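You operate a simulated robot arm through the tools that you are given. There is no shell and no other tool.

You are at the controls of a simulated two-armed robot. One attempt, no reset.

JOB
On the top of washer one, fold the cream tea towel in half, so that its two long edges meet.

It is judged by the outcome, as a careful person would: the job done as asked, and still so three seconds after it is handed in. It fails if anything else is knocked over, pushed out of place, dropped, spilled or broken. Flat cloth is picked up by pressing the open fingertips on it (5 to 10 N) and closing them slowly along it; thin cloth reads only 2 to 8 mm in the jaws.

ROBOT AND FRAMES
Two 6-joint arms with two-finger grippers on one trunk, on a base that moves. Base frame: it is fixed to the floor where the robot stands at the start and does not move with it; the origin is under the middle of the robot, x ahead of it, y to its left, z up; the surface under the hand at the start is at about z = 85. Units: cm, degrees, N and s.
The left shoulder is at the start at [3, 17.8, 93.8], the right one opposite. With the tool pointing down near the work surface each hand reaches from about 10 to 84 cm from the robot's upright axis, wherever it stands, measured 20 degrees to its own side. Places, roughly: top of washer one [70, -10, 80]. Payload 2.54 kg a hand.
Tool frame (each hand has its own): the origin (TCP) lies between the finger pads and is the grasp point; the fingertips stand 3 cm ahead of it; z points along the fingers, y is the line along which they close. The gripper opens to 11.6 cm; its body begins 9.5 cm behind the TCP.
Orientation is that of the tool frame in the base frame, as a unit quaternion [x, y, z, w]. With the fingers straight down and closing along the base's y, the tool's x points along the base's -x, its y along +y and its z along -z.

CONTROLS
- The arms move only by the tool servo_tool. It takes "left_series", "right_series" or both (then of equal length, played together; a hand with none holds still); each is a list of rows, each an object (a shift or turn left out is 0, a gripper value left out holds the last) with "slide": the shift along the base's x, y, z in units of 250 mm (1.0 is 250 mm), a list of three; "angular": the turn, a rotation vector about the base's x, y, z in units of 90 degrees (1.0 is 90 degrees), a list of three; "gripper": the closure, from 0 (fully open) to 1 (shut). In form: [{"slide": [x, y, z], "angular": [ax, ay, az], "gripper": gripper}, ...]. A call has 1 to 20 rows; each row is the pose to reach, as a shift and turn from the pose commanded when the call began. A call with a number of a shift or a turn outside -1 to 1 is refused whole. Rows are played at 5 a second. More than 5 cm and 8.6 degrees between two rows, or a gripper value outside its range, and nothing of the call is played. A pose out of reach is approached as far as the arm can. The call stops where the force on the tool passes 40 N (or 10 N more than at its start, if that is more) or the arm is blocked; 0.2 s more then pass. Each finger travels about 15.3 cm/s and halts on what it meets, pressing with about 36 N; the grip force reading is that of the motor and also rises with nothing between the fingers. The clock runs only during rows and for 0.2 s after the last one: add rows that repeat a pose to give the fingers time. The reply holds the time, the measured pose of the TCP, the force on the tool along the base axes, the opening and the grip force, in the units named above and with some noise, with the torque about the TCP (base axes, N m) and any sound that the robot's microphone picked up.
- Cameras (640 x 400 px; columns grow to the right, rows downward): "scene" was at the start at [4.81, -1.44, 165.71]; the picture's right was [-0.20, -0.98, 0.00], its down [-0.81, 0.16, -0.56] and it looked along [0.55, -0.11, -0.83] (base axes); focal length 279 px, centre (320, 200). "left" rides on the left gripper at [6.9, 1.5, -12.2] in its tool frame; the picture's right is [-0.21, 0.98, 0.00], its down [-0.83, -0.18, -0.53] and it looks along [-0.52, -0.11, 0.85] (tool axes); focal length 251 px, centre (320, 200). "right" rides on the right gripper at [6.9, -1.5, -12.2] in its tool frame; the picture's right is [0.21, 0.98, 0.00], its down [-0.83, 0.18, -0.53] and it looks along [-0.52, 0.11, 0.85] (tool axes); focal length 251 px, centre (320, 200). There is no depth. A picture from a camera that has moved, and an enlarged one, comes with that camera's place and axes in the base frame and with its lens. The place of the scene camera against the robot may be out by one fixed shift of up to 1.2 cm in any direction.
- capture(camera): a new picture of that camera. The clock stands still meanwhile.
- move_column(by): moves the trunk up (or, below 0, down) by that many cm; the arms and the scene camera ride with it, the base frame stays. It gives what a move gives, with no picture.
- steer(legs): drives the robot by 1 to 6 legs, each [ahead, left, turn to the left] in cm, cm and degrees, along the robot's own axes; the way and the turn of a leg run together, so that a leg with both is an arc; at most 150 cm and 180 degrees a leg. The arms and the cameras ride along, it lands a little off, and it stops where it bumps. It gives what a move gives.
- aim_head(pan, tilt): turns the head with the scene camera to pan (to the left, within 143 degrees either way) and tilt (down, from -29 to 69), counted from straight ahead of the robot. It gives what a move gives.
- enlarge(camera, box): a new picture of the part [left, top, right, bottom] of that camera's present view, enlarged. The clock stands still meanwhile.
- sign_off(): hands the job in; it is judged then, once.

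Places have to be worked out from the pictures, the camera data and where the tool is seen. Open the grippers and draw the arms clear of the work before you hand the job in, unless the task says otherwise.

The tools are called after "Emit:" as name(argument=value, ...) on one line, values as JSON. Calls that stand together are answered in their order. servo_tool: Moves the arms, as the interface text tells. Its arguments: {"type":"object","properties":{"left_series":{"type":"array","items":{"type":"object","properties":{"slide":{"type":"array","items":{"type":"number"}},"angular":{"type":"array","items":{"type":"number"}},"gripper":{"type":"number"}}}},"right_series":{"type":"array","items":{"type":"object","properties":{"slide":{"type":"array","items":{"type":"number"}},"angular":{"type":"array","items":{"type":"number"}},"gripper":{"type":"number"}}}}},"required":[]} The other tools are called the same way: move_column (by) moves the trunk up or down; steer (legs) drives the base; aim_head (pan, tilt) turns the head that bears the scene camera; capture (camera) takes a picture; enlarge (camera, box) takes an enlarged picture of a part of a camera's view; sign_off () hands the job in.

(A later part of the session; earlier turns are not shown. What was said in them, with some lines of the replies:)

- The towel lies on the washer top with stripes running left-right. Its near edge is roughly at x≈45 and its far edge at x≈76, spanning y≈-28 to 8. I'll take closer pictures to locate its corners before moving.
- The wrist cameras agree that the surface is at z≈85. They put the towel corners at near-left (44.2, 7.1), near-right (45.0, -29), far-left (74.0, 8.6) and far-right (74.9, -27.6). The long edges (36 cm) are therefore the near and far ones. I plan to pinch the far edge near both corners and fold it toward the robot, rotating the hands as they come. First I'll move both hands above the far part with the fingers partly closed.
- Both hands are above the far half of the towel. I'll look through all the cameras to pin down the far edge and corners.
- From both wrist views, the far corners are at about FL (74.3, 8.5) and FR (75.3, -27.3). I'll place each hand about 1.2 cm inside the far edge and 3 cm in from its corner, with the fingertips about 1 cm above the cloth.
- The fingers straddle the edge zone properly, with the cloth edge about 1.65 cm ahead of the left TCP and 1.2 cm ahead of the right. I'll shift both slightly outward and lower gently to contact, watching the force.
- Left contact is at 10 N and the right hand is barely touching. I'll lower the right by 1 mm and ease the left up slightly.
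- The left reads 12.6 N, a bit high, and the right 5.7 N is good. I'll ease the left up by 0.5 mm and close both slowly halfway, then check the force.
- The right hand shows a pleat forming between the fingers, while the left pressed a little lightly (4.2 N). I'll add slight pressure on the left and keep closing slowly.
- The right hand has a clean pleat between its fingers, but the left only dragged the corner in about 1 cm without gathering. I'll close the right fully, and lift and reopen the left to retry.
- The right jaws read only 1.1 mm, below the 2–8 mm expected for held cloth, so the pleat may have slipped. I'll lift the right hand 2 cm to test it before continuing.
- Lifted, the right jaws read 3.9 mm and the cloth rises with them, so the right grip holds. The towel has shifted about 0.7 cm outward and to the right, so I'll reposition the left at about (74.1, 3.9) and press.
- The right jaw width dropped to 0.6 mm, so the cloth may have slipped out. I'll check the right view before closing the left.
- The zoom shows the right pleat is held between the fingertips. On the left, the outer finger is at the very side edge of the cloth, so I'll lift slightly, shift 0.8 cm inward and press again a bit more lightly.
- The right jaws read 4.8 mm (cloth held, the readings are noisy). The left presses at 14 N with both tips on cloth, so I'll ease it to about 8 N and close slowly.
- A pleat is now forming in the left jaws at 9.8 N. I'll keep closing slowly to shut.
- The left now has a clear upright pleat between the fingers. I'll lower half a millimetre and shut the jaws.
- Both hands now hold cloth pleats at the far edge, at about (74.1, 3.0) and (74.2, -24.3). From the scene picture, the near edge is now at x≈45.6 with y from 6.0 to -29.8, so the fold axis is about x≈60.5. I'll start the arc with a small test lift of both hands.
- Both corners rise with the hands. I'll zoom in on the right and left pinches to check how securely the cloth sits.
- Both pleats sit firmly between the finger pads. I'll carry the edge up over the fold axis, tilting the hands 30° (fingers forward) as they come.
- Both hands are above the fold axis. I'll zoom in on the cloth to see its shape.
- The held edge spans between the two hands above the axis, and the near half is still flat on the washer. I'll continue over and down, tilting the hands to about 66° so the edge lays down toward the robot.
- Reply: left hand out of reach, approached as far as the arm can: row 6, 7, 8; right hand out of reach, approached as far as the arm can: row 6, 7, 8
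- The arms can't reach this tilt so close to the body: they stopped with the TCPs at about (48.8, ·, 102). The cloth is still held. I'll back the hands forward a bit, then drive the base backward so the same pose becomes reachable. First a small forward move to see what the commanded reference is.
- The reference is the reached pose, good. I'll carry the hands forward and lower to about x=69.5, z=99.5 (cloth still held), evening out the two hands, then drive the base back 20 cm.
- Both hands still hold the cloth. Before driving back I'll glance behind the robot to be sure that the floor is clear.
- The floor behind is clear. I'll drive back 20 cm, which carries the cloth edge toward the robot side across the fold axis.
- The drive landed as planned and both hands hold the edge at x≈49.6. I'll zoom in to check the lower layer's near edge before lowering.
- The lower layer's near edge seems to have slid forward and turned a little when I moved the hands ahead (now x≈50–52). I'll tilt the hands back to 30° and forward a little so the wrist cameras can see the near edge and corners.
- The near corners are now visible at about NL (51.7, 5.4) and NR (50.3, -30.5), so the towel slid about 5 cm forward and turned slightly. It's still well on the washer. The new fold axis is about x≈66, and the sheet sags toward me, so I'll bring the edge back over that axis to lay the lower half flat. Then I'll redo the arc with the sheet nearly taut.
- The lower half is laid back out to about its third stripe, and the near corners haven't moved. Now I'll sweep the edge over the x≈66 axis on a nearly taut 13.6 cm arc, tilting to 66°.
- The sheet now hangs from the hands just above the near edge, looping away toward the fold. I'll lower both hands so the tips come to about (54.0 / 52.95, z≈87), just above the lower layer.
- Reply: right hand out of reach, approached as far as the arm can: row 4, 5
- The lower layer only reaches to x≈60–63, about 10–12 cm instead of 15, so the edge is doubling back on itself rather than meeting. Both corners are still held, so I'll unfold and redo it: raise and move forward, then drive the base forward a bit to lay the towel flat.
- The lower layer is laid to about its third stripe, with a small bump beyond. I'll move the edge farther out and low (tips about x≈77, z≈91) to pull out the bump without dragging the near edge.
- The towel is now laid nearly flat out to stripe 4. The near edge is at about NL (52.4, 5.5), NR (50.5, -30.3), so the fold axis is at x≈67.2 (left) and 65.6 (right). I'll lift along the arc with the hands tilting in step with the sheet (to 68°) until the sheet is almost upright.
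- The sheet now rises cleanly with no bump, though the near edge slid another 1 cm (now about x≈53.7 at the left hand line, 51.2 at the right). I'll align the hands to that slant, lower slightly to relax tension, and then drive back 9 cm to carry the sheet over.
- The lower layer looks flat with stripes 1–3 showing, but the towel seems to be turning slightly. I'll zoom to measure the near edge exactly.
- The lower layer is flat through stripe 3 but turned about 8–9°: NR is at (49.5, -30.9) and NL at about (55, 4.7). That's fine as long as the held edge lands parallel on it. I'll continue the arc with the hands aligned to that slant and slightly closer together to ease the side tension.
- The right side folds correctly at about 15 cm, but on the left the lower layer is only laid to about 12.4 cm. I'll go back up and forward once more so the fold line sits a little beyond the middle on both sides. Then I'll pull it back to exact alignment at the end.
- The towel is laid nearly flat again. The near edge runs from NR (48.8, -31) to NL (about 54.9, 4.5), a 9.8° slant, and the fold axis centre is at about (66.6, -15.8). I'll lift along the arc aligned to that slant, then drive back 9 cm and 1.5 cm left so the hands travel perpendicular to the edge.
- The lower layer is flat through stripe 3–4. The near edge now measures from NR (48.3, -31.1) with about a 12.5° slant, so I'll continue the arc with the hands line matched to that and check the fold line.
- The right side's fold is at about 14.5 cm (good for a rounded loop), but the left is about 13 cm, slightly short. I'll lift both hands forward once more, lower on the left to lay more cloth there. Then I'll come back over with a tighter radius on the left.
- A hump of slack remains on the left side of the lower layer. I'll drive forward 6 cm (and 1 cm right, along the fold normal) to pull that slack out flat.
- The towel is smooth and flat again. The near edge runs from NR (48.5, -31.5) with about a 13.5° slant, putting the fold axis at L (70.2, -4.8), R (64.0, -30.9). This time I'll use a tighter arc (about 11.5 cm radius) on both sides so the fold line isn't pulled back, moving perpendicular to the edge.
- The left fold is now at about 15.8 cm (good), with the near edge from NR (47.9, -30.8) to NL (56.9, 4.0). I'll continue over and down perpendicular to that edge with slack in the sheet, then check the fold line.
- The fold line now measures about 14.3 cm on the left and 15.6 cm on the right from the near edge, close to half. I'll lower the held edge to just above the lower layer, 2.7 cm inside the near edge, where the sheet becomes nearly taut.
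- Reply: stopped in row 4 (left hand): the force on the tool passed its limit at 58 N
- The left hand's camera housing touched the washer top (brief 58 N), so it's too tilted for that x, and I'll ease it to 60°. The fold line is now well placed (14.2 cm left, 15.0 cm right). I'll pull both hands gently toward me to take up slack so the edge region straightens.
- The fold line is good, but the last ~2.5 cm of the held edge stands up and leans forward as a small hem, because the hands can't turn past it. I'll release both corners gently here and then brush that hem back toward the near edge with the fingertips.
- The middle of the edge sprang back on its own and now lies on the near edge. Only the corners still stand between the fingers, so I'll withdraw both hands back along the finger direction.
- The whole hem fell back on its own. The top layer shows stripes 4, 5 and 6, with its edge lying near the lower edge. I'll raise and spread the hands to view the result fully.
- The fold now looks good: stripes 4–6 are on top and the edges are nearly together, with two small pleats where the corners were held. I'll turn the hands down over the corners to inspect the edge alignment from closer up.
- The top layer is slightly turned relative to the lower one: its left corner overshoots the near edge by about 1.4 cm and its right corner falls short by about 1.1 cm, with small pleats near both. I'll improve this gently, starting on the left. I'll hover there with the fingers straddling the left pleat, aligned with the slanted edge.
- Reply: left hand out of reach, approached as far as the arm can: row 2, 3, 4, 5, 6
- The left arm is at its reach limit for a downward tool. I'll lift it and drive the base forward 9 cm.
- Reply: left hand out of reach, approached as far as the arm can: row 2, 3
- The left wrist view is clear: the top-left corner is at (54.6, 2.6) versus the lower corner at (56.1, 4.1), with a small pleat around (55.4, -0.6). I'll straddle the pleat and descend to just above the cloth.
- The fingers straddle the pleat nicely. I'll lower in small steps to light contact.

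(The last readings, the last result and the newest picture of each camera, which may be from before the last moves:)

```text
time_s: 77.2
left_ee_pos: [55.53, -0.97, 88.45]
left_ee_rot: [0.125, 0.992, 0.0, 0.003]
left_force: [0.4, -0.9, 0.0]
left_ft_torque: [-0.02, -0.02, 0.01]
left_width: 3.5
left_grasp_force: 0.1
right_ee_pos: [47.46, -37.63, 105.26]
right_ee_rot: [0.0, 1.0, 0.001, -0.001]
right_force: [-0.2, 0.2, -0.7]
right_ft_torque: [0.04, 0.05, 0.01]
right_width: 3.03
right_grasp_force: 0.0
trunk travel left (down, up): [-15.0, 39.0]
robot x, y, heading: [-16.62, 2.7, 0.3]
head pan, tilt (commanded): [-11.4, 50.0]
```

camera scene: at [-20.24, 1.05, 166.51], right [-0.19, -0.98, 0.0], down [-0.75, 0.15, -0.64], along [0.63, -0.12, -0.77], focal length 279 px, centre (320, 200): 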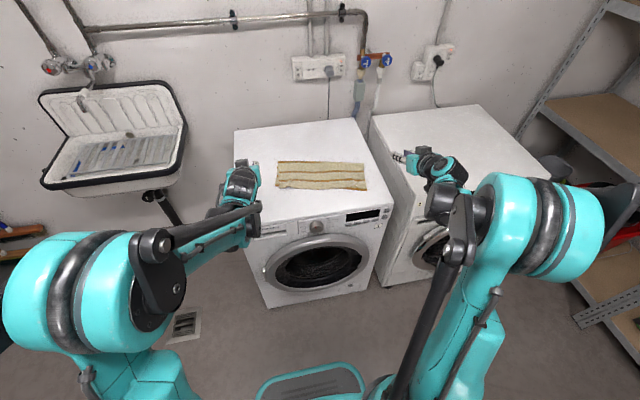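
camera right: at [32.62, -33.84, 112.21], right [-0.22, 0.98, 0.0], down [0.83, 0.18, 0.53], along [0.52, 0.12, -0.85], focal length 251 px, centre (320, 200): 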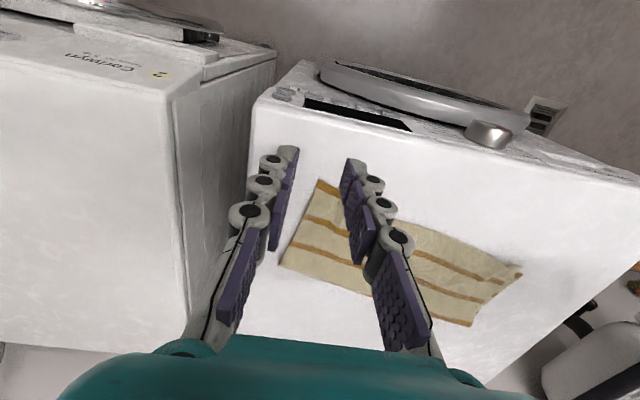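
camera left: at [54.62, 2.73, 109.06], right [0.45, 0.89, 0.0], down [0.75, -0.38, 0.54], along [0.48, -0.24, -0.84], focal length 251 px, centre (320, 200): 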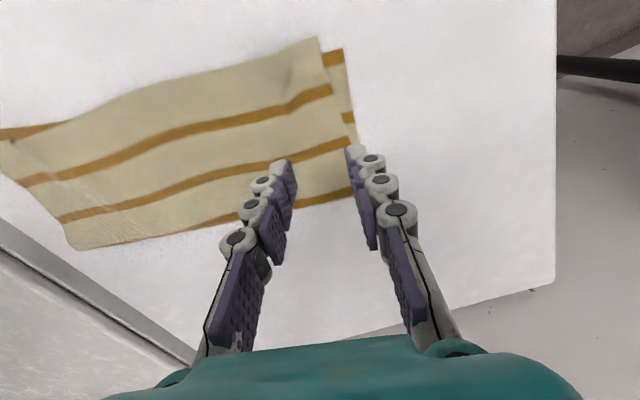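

There's still no contact force at z=88.45, so I'll go down another 1.5–2 mm.

Emit:
servo_tool(left_series=[{"slide": [0, 0, -0.004]}, {"slide": [0, 0, -0.007]}, {"slide": [0, 0, -0.007]}])

Emit:
enlarge(camera="left", box=[160, 40, 480, 240])

```text
time_s: 78.0
left_ee_pos: [55.5, -0.71, 88.39]
left_ee_rot: [0.125, 0.992, 0.0, 0.003]
left_force: [0.3, -0.3, 0.7]
left_ft_torque: [-0.01, 0.01, -0.01]
left_width: 3.44
left_grasp_force: 0.1
right_ee_pos: [47.42, -37.64, 105.23]
right_ee_rot: [-0.001, 1.0, 0.002, 0.001]
right_force: [-0.3, 1.3, 0.6]
right_ft_torque: [-0.02, 0.0, 0.01]
right_width: 2.99
right_grasp_force: 0.1
trunk travel left (down, up): [-15.0, 39.0]
robot x, y, heading: [-16.46, 2.68, 0.1]
head pan, tilt (commanded): [-11.4, 50.0]
```

```text
2.00 times, centred on (320, 140) of left
camera zoom: at [49.16, 2.48, 100.45], right [0.45, 0.89, 0.0], down [0.75, -0.38, 0.54], along [0.48, -0.24, -0.84], focal length 503 px, centre (320, 320)
```

zoom: 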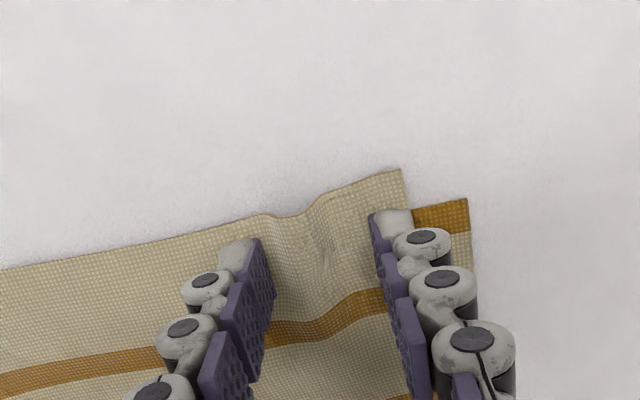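

The force is still under 1 N. I'll step down 1 mm more.

Emit:
servo_tool(left_series=[{"slide": [0, 0, -0.004]}, {"slide": [0, 0, -0.004]}])

```text
time_s: 78.6
left_ee_pos: [55.52, -0.85, 88.15]
left_ee_rot: [0.124, 0.992, 0.0, 0.003]
left_force: [1.6, -0.1, 6.8]
left_ft_torque: [0.06, -0.01, -0.01]
left_width: 3.48
left_grasp_force: 0.0
right_ee_pos: [47.37, -37.48, 105.2]
right_ee_rot: [0.0, 1.0, 0.002, 0.001]
right_force: [-1.0, 0.7, -1.0]
right_ft_torque: [-0.02, -0.01, -0.01]
right_width: 3.03
right_grasp_force: 0.0
trunk travel left (down, up): [-15.0, 39.0]
robot x, y, heading: [-16.23, 3.0, -0.1]
head pan, tilt (commanded): [-11.4, 50.0]
```

Contact is at 6.8 N. I'll ease to about 3 N, then slowly open the fingers while drifting outward and toward the fold, to spread the pleat and draw the overshooting corner back.

Emit:
servo_tool(left_series=[{"slide": [0, 0, 0.001], "gripper": 0.7}, {"slide": [0.006, 0.002, 0.001], "gripper": 0.68}, {"slide": [0.012, 0.0045, 0.001], "gripper": 0.66}, {"slide": [0.018, 0.007, 0.001], "gripper": 0.64}, {"slide": [0.024, 0.009, 0.001], "gripper": 0.62}, {"slide": [0.03, 0.0115, 0.001], "gripper": 0.6}, {"slide": [0.036, 0.014, 0.001], "gripper": 0.58}, {"slide": [0.0456, 0.0174, 0.001], "gripper": 0.55}, {"slide": [0.0456, 0.0174, 0.001], "gripper": 0.55}])

Emit:
enlarge(camera="left", box=[160, 40, 480, 240])

Emit:
enlarge(camera="scene", box=[240, 130, 400, 230])

```text
time_s: 80.6
left_ee_pos: [56.69, -0.42, 88.37]
left_ee_rot: [0.125, 0.992, 0.0, 0.002]
left_force: [-0.5, 0.4, -0.5]
left_ft_torque: [0.04, -0.04, -0.03]
left_width: 5.19
left_grasp_force: 0.1
right_ee_pos: [47.46, -37.52, 105.09]
right_ee_rot: [0.0, 1.0, 0.003, 0.001]
right_force: [0.2, -0.1, -1.1]
right_ft_torque: [0.0, -0.02, 0.01]
right_width: 3.02
right_grasp_force: 0.0
trunk travel left (down, up): [-15.0, 39.0]
robot x, y, heading: [-16.57, 2.18, 0.0]
head pan, tilt (commanded): [-11.4, 50.0]
```

```text
2.00 times, centred on (320, 140) of left
camera zoom: at [50.4, 2.9, 100.43], right [0.45, 0.89, 0.0], down [0.75, -0.38, 0.54], along [0.48, -0.24, -0.84], focal length 503 px, centre (320, 320)
```

zoom: 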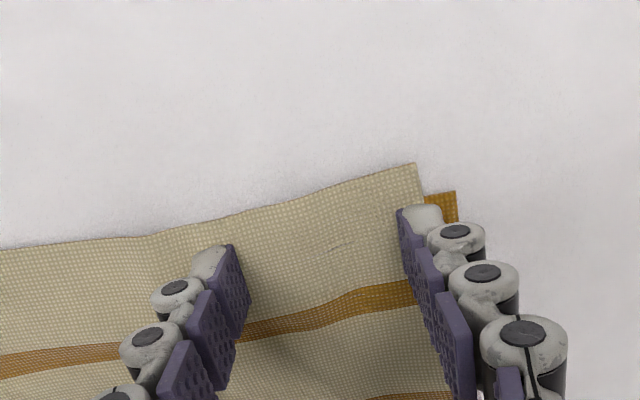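

```text
4.00 times, centred on (320, 180) of scene
camera zoom: at [-10.97, 1.04, 166.51], right [-0.2, -0.98, 0.0], down [-0.75, 0.15, -0.64], along [0.63, -0.13, -0.77], focal length 1117 px, centre (320, 280)
```

zoom: 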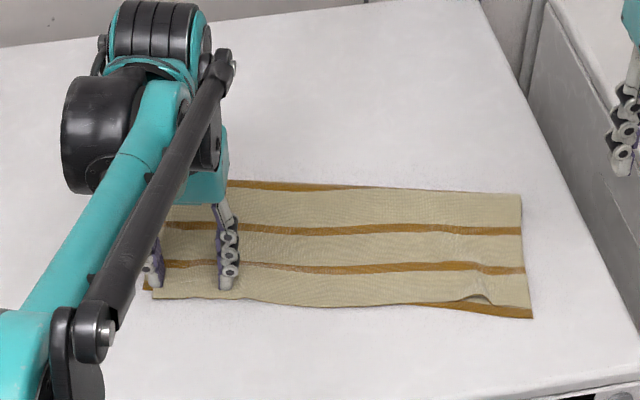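

The left pleat is spread flat and the left corner moved outward, now about 1.1–1.3 cm from the lower corner. I'll lift the left hand and bring the right hand over the right pleat in the same way.

Emit:
servo_tool(left_series=[{"slide": [0, 0, 0.06]}, {"slide": [0, 0, 0.16]}, {"slide": [-0.02, 0.04, 0.28]}, {"slide": [-0.06, 0.1, 0.36]}, {"slide": [-0.1, 0.2, 0.4]}], right_series=[{"slide": [0.02, 0.09, -0.04], "angular": [0, 0, -0.05], "gripper": 0.7}, {"slide": [0.05, 0.18, -0.1], "angular": [0, 0, -0.1], "gripper": 0.7}, {"slide": [0.08, 0.27, -0.16], "angular": [0, 0, -0.156], "gripper": 0.7}, {"slide": [0.1, 0.36, -0.22], "angular": [0, 0, -0.156], "gripper": 0.7}, {"slide": [0.12, 0.42, -0.28], "angular": [0, 0, -0.156], "gripper": 0.7}])

Emit:
capture(camera="right")

Emit:
enlarge(camera="scene", box=[240, 130, 400, 230])

```text
time_s: 81.8
left_ee_pos: [54.41, 4.89, 98.3]
left_ee_rot: [0.124, 0.992, 0.0, 0.002]
left_force: [0.3, -0.5, 0.2]
left_ft_torque: [-0.01, 0.0, 0.0]
left_width: 5.23
left_grasp_force: 0.0
right_ee_pos: [50.36, -26.81, 98.24]
right_ee_rot: [0.123, 0.992, 0.0, 0.0]
right_force: [-0.1, 0.9, 0.5]
right_ft_torque: [0.02, 0.01, 0.02]
right_width: 3.48
right_grasp_force: 0.0
trunk travel left (down, up): [-15.0, 39.0]
robot x, y, heading: [-16.23, 2.83, 0.0]
head pan, tilt (commanded): [-11.4, 50.0]
```

```text
taken
camera right: at [43.34, -26.51, 110.41], right [0.03, 1.0, 0.0], down [0.84, -0.03, 0.53], along [0.53, -0.01, -0.85], focal length 251 px, centre (320, 200)
```

right: 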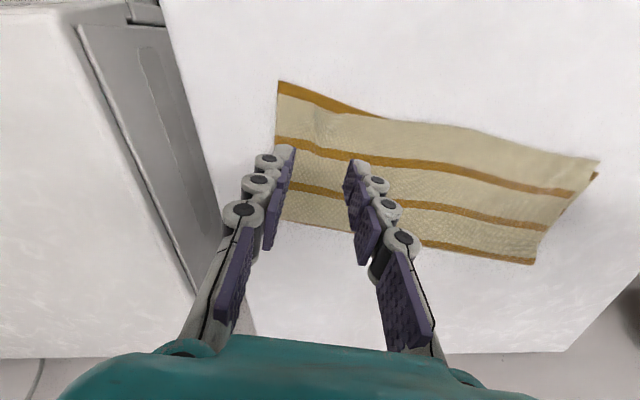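

```text
4.00 times, centred on (320, 180) of scene
camera zoom: at [-10.95, 1.15, 166.51], right [-0.2, -0.98, 0.0], down [-0.75, 0.15, -0.64], along [0.63, -0.13, -0.77], focal length 1117 px, centre (320, 280)
```

zoom: 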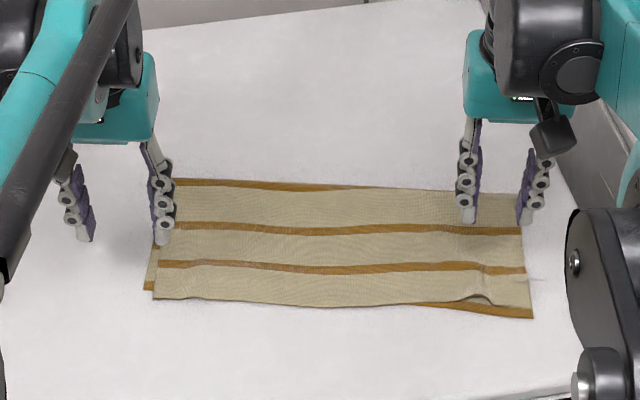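

Emit:
enlarge(camera="right", box=[250, 60, 410, 160])

```text
4.00 times, centred on (330, 110) of right
camera zoom: at [43.34, -26.51, 110.41], right [0.03, 1.0, 0.0], down [0.84, -0.03, 0.53], along [0.53, -0.01, -0.85], focal length 1006 px, centre (280, 560)
```

zoom: 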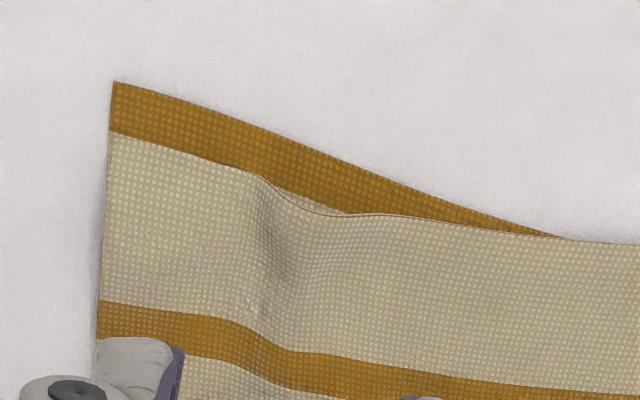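

The right corner is aligned sideways but falls 1.0 cm short of the near edge, with a gentle wave beside it. The right hand is centred over it, so I'll descend to just above the cloth.

Emit:
servo_tool(right_series=[{"slide": [0, 0, -0.1]}, {"slide": [0, 0, -0.2]}, {"slide": [0, 0, -0.3]}, {"slide": [0, 0, -0.37]}, {"slide": [0, 0, -0.39]}, {"slide": [0, 0, -0.39]}])

Emit:
servo_tool(right_series=[{"slide": [0, 0, -0.004]}, {"slide": [0, 0, -0.004]}])

```text
time_s: 83.2
left_ee_pos: [54.31, 4.74, 98.23]
left_ee_rot: [0.125, 0.992, 0.0, 0.003]
left_force: [-0.3, -0.1, -0.4]
left_ft_torque: [-0.03, 0.0, 0.0]
left_width: 5.19
left_grasp_force: 0.0
right_ee_pos: [50.51, -27.04, 88.33]
right_ee_rot: [0.122, 0.993, 0.003, 0.0]
right_force: [0.1, -0.4, -0.5]
right_ft_torque: [0.0, -0.01, -0.02]
right_width: 3.52
right_grasp_force: 0.0
trunk travel left (down, up): [-15.0, 39.0]
robot x, y, heading: [-16.21, 2.44, -0.2]
head pan, tilt (commanded): [-11.4, 50.0]
```

```text
time_s: 83.8
left_ee_pos: [54.49, 4.81, 98.21]
left_ee_rot: [0.125, 0.992, -0.001, 0.002]
left_force: [-0.4, -0.7, 0.2]
left_ft_torque: [0.0, 0.0, -0.01]
left_width: 5.23
left_grasp_force: 0.1
right_ee_pos: [50.55, -27.0, 88.27]
right_ee_rot: [0.122, 0.993, 0.002, 0.0]
right_force: [0.0, -0.5, 0.5]
right_ft_torque: [0.02, -0.05, -0.03]
right_width: 3.48
right_grasp_force: 0.1
trunk travel left (down, up): [-15.0, 39.0]
robot x, y, heading: [-16.73, 2.53, 0.2]
head pan, tilt (commanded): [-11.4, 50.0]
```

There's no contact force yet at z≈88.3, so I'll step down another 0.7 mm.

Emit:
servo_tool(right_series=[{"slide": [0, 0, -0.003]}, {"slide": [0, 0, -0.003]}])

```text
time_s: 84.4
left_ee_pos: [54.43, 4.86, 98.18]
left_ee_rot: [0.124, 0.992, -0.001, 0.003]
left_force: [-0.1, 0.6, 0.0]
left_ft_torque: [0.01, -0.01, -0.02]
left_width: 5.23
left_grasp_force: 0.1
right_ee_pos: [50.46, -27.04, 88.31]
right_ee_rot: [0.122, 0.993, 0.001, 0.0]
right_force: [0.5, -0.3, -0.7]
right_ft_torque: [0.04, 0.0, 0.01]
right_width: 3.48
right_grasp_force: 0.0
trunk travel left (down, up): [-15.0, 39.0]
robot x, y, heading: [-16.67, 2.4, 0.2]
head pan, tilt (commanded): [-11.4, 50.0]
```

Still no contact, so I'll take another 1 mm down.

Emit:
servo_tool(right_series=[{"slide": [0, 0, -0.004]}, {"slide": [0, 0, -0.004]}])

```text
time_s: 85.0
left_ee_pos: [54.45, 4.74, 98.39]
left_ee_rot: [0.125, 0.992, -0.001, 0.002]
left_force: [0.2, -0.7, 0.6]
left_ft_torque: [0.01, 0.01, 0.01]
left_width: 5.24
left_grasp_force: 0.0
right_ee_pos: [50.48, -26.93, 88.26]
right_ee_rot: [0.122, 0.993, 0.002, 0.0]
right_force: [0.7, -0.1, 5.6]
right_ft_torque: [-0.06, 0.01, 0.02]
right_width: 3.46
right_grasp_force: 0.1
trunk travel left (down, up): [-15.0, 39.0]
robot x, y, heading: [-16.77, 2.59, -0.1]
head pan, tilt (commanded): [-11.4, 50.0]
```

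Contact is at 5.6 N. I'll spread the fingers slightly and draw about 1 cm toward the near edge.

Emit:
servo_tool(right_series=[{"slide": [0, 0, 0.0003], "gripper": 0.68}, {"slide": [0, 0, 0.0003], "gripper": 0.66}, {"slide": [-0.004, 0.001, 0.0003], "gripper": 0.64}, {"slide": [-0.01, 0.0025, 0.0003], "gripper": 0.62}, {"slide": [-0.016, 0.004, 0.0003], "gripper": 0.6}, {"slide": [-0.022, 0.0055, 0.0003], "gripper": 0.6}, {"slide": [-0.028, 0.007, 0.0003], "gripper": 0.6}, {"slide": [-0.034, 0.0085, 0.0003], "gripper": 0.6}, {"slide": [-0.04, 0.01, 0.0003], "gripper": 0.6}])

Emit:
enlarge(camera="right", box=[200, 40, 440, 190])

Emit:
enlarge(camera="scene", box=[240, 130, 400, 230])

```text
time_s: 87.0
left_ee_pos: [54.2, 4.77, 98.21]
left_ee_rot: [0.124, 0.992, -0.001, 0.003]
left_force: [-0.1, 0.1, 0.0]
left_ft_torque: [0.03, -0.03, 0.0]
left_width: 5.21
left_grasp_force: 0.1
right_ee_pos: [49.53, -26.83, 88.2]
right_ee_rot: [0.122, 0.993, 0.002, 0.0]
right_force: [1.1, 0.7, 2.7]
right_ft_torque: [-0.01, -0.01, 0.01]
right_width: 4.6
right_grasp_force: 0.1
trunk travel left (down, up): [-15.0, 39.0]
robot x, y, heading: [-16.62, 2.63, 0.1]
head pan, tilt (commanded): [-11.4, 50.0]
```

```text
2.67 times, centred on (320, 115) of right
camera zoom: at [42.39, -26.5, 100.32], right [0.03, 1.0, 0.0], down [0.84, -0.03, 0.53], along [0.53, -0.01, -0.85], focal length 670 px, centre (320, 427)
```

zoom: 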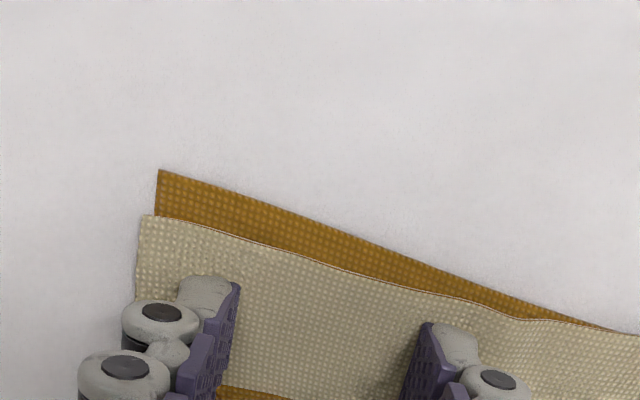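

```text
4.00 times, centred on (320, 180) of scene
camera zoom: at [-10.99, 1.06, 166.51], right [-0.2, -0.98, 0.0], down [-0.75, 0.15, -0.64], along [0.63, -0.13, -0.77], focal length 1117 px, centre (320, 280)
```

zoom: 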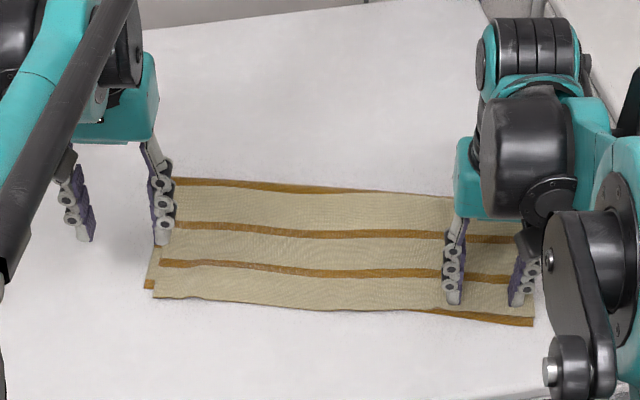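

The right wave is flattened too. Both layers moved together, so the right gap is still about 0.9 cm. I'll lift the right hand, clear both hands and inspect the whole fold.

Emit:
servo_tool(left_series=[{"slide": [0, 0.04, 0.04]}, {"slide": [-0.04, 0.1, 0.1]}, {"slide": [-0.08, 0.2, 0.16]}, {"slide": [-0.12, 0.3, 0.2]}, {"slide": [-0.16, 0.4, 0.24]}], right_series=[{"slide": [0, 0, 0.06]}, {"slide": [0, 0, 0.18]}, {"slide": [-0.02, -0.06, 0.32]}, {"slide": [-0.06, -0.16, 0.44]}, {"slide": [-0.1, -0.3, 0.54]}])

Emit:
enlarge(camera="scene", box=[264, 160, 376, 230])

Emit:
capture(camera="left")

Emit:
capture(camera="right")

```text
time_s: 88.2
left_ee_pos: [50.4, 14.59, 104.2]
left_ee_rot: [0.124, 0.992, -0.001, 0.003]
left_force: [0.0, 0.1, 1.1]
left_ft_torque: [0.0, -0.01, 0.01]
left_width: 5.2
left_grasp_force: 0.0
right_ee_pos: [46.71, -34.51, 101.87]
right_ee_rot: [0.123, 0.992, 0.002, 0.0]
right_force: [-0.4, 0.4, 0.2]
right_ft_torque: [0.02, -0.02, 0.02]
right_width: 4.67
right_grasp_force: 0.1
trunk travel left (down, up): [-15.0, 39.0]
robot x, y, heading: [-16.59, 2.47, 0.0]
head pan, tilt (commanded): [-11.4, 50.0]
```

```text
5.71 times, centred on (320, 195) of scene
camera zoom: at [-11.09, 1.0, 166.51], right [-0.2, -0.98, 0.0], down [-0.75, 0.15, -0.64], along [0.63, -0.13, -0.77], focal length 1596 px, centre (320, 229)
```

zoom: 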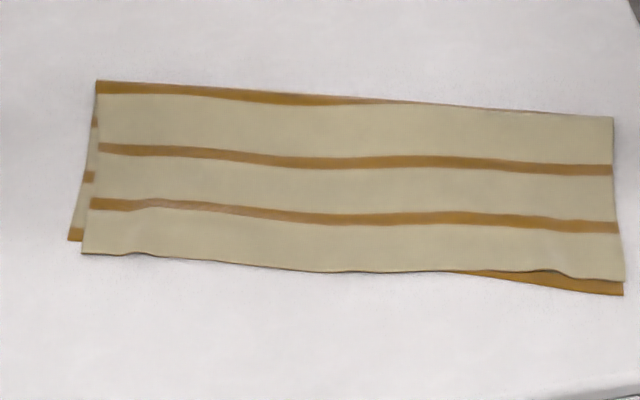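

```text
taken
camera left: at [44.05, 17.89, 116.45], right [0.45, 0.89, 0.0], down [0.75, -0.38, 0.54], along [0.48, -0.24, -0.84], focal length 251 px, centre (320, 200)
```

left: 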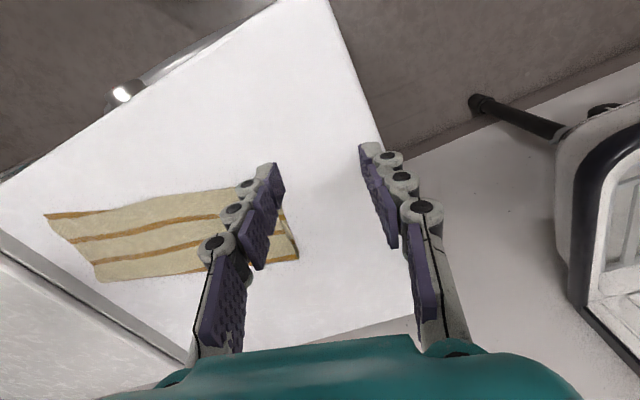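

```text
taken
camera right: at [39.71, -34.2, 114.02], right [0.03, 1.0, 0.0], down [0.84, -0.03, 0.54], along [0.53, -0.01, -0.84], focal length 251 px, centre (320, 200)
```

right: 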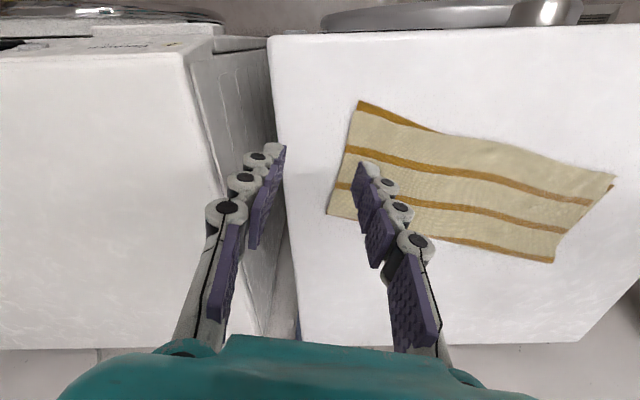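

The fold now lies flat and neat: the long edges meet within about 1 cm along their whole length, with stripes 4–6 on top, and nothing else has been disturbed. I'll open both grippers fully and draw the arms up and back, clear of the washer.

Emit:
servo_tool(left_series=[{"slide": [-0.05, 0.02, 0.08], "gripper": 0.4}, {"slide": [-0.14, 0.04, 0.16], "gripper": 0.2}, {"slide": [-0.24, 0.06, 0.24], "gripper": 0.0}, {"slide": [-0.36, 0.08, 0.3], "gripper": 0.0}, {"slide": [-0.48, 0.1, 0.34], "gripper": 0.0}, {"slide": [-0.6, 0.1, 0.36], "gripper": 0.0}], right_series=[{"slide": [-0.05, -0.02, 0.1], "gripper": 0.4}, {"slide": [-0.12, -0.04, 0.2], "gripper": 0.2}, {"slide": [-0.2, -0.06, 0.3], "gripper": 0.0}, {"slide": [-0.3, -0.08, 0.38], "gripper": 0.0}, {"slide": [-0.4, -0.1, 0.42], "gripper": 0.0}, {"slide": [-0.5, -0.1, 0.44], "gripper": 0.0}])

Emit:
steer(legs=[[-10, 0, 0]])

Emit:
capture(camera="scene")

Emit:
enlarge(camera="scene", box=[250, 130, 378, 210])

```text
time_s: 89.6
left_ee_pos: [34.95, 17.14, 113.25]
left_ee_rot: [0.124, 0.992, -0.001, 0.004]
left_force: [0.2, 0.9, 0.4]
left_ft_torque: [0.02, -0.06, -0.02]
left_width: 11.59
left_grasp_force: 0.0
right_ee_pos: [34.08, -36.56, 112.8]
right_ee_rot: [0.123, 0.992, 0.002, 0.0]
right_force: [-0.3, -0.7, 0.5]
right_ft_torque: [-0.01, -0.03, 0.01]
right_width: 11.6
right_grasp_force: 0.2
trunk travel left (down, up): [-15.0, 39.0]
robot x, y, heading: [-16.6, 2.65, 0.3]
head pan, tilt (commanded): [-11.4, 50.0]
```

```text
time_s: 90.8
left_ee_pos: [25.12, 17.12, 113.23]
left_ee_rot: [0.126, 0.992, -0.001, 0.003]
left_force: [-1.3, 0.0, 0.2]
left_ft_torque: [0.0, -0.07, 0.01]
left_width: 11.6
left_grasp_force: 0.1
right_ee_pos: [24.18, -36.72, 112.75]
right_ee_rot: [0.122, 0.993, 0.001, 0.001]
right_force: [-0.7, 0.8, 0.4]
right_ft_torque: [-0.02, -0.05, 0.0]
right_width: 11.61
right_grasp_force: 0.0
trunk travel left (down, up): [-15.0, 39.0]
robot x, y, heading: [-26.32, 2.72, 0.1]
head pan, tilt (commanded): [-11.4, 50.0]
```

```text
taken
camera scene: at [-21.02, 1.03, 166.51], right [-0.2, -0.98, 0.0], down [-0.75, 0.15, -0.64], along [0.63, -0.13, -0.77], focal length 279 px, centre (320, 200)
```

scene: 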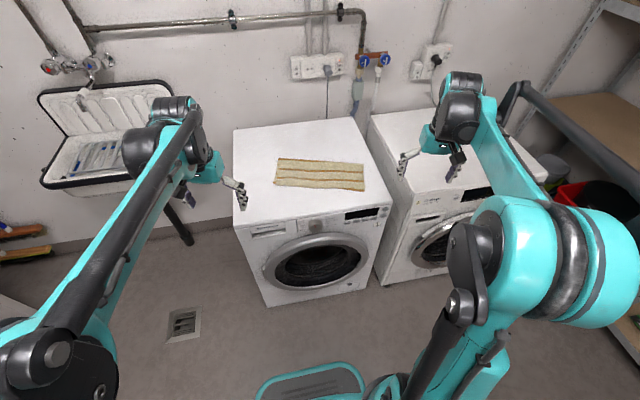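

```text
5.00 times, centred on (314, 170) of scene
camera zoom: at [-21.02, 1.03, 166.51], right [-0.2, -0.98, 0.0], down [-0.75, 0.15, -0.64], along [0.63, -0.13, -0.77], focal length 1397 px, centre (350, 350)
```

zoom: 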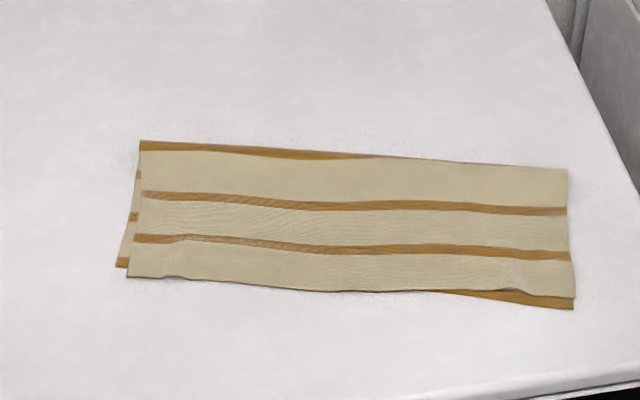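

The arms are clear with both grippers open. The towel lies flat on washer one, folded in half with its long edges together to within about 1 cm (about 1.4 cm at the left corner), and the surroundings are undisturbed. I'm handing the job in.

Emit:
sign_off()

```text
The job is handed in.
```

I folded the cream tea towel in half on top of washer one and handed the job in. Its two long edges meet, but not perfectly.

- **Alignment:** the top layer is turned slightly against the bottom one. Its edge overshoots by about 1.1 cm at the left corner and falls short by about the same at the right. Including a small sideways offset, the left corners are about 1.4 cm apart.
- **Position:** the towel slid a few centimetres toward the back and now sits at a slant of about 14° to the washer's front edge. It is still well within the top.
- **Flatness:** I spread out the small pleats left where the grippers had held the corners, and both layers lie flat.
- **Contact with the washer:** while I was lowering the edge, the left hand pressed on the washer top (most likely its camera housing) at a peak of 58 N. I saw no sign in the pictures afterwards that the washer had moved or been marked.

Nothing else was touched or moved. Both grippers are open and the arms are clear of the washer.
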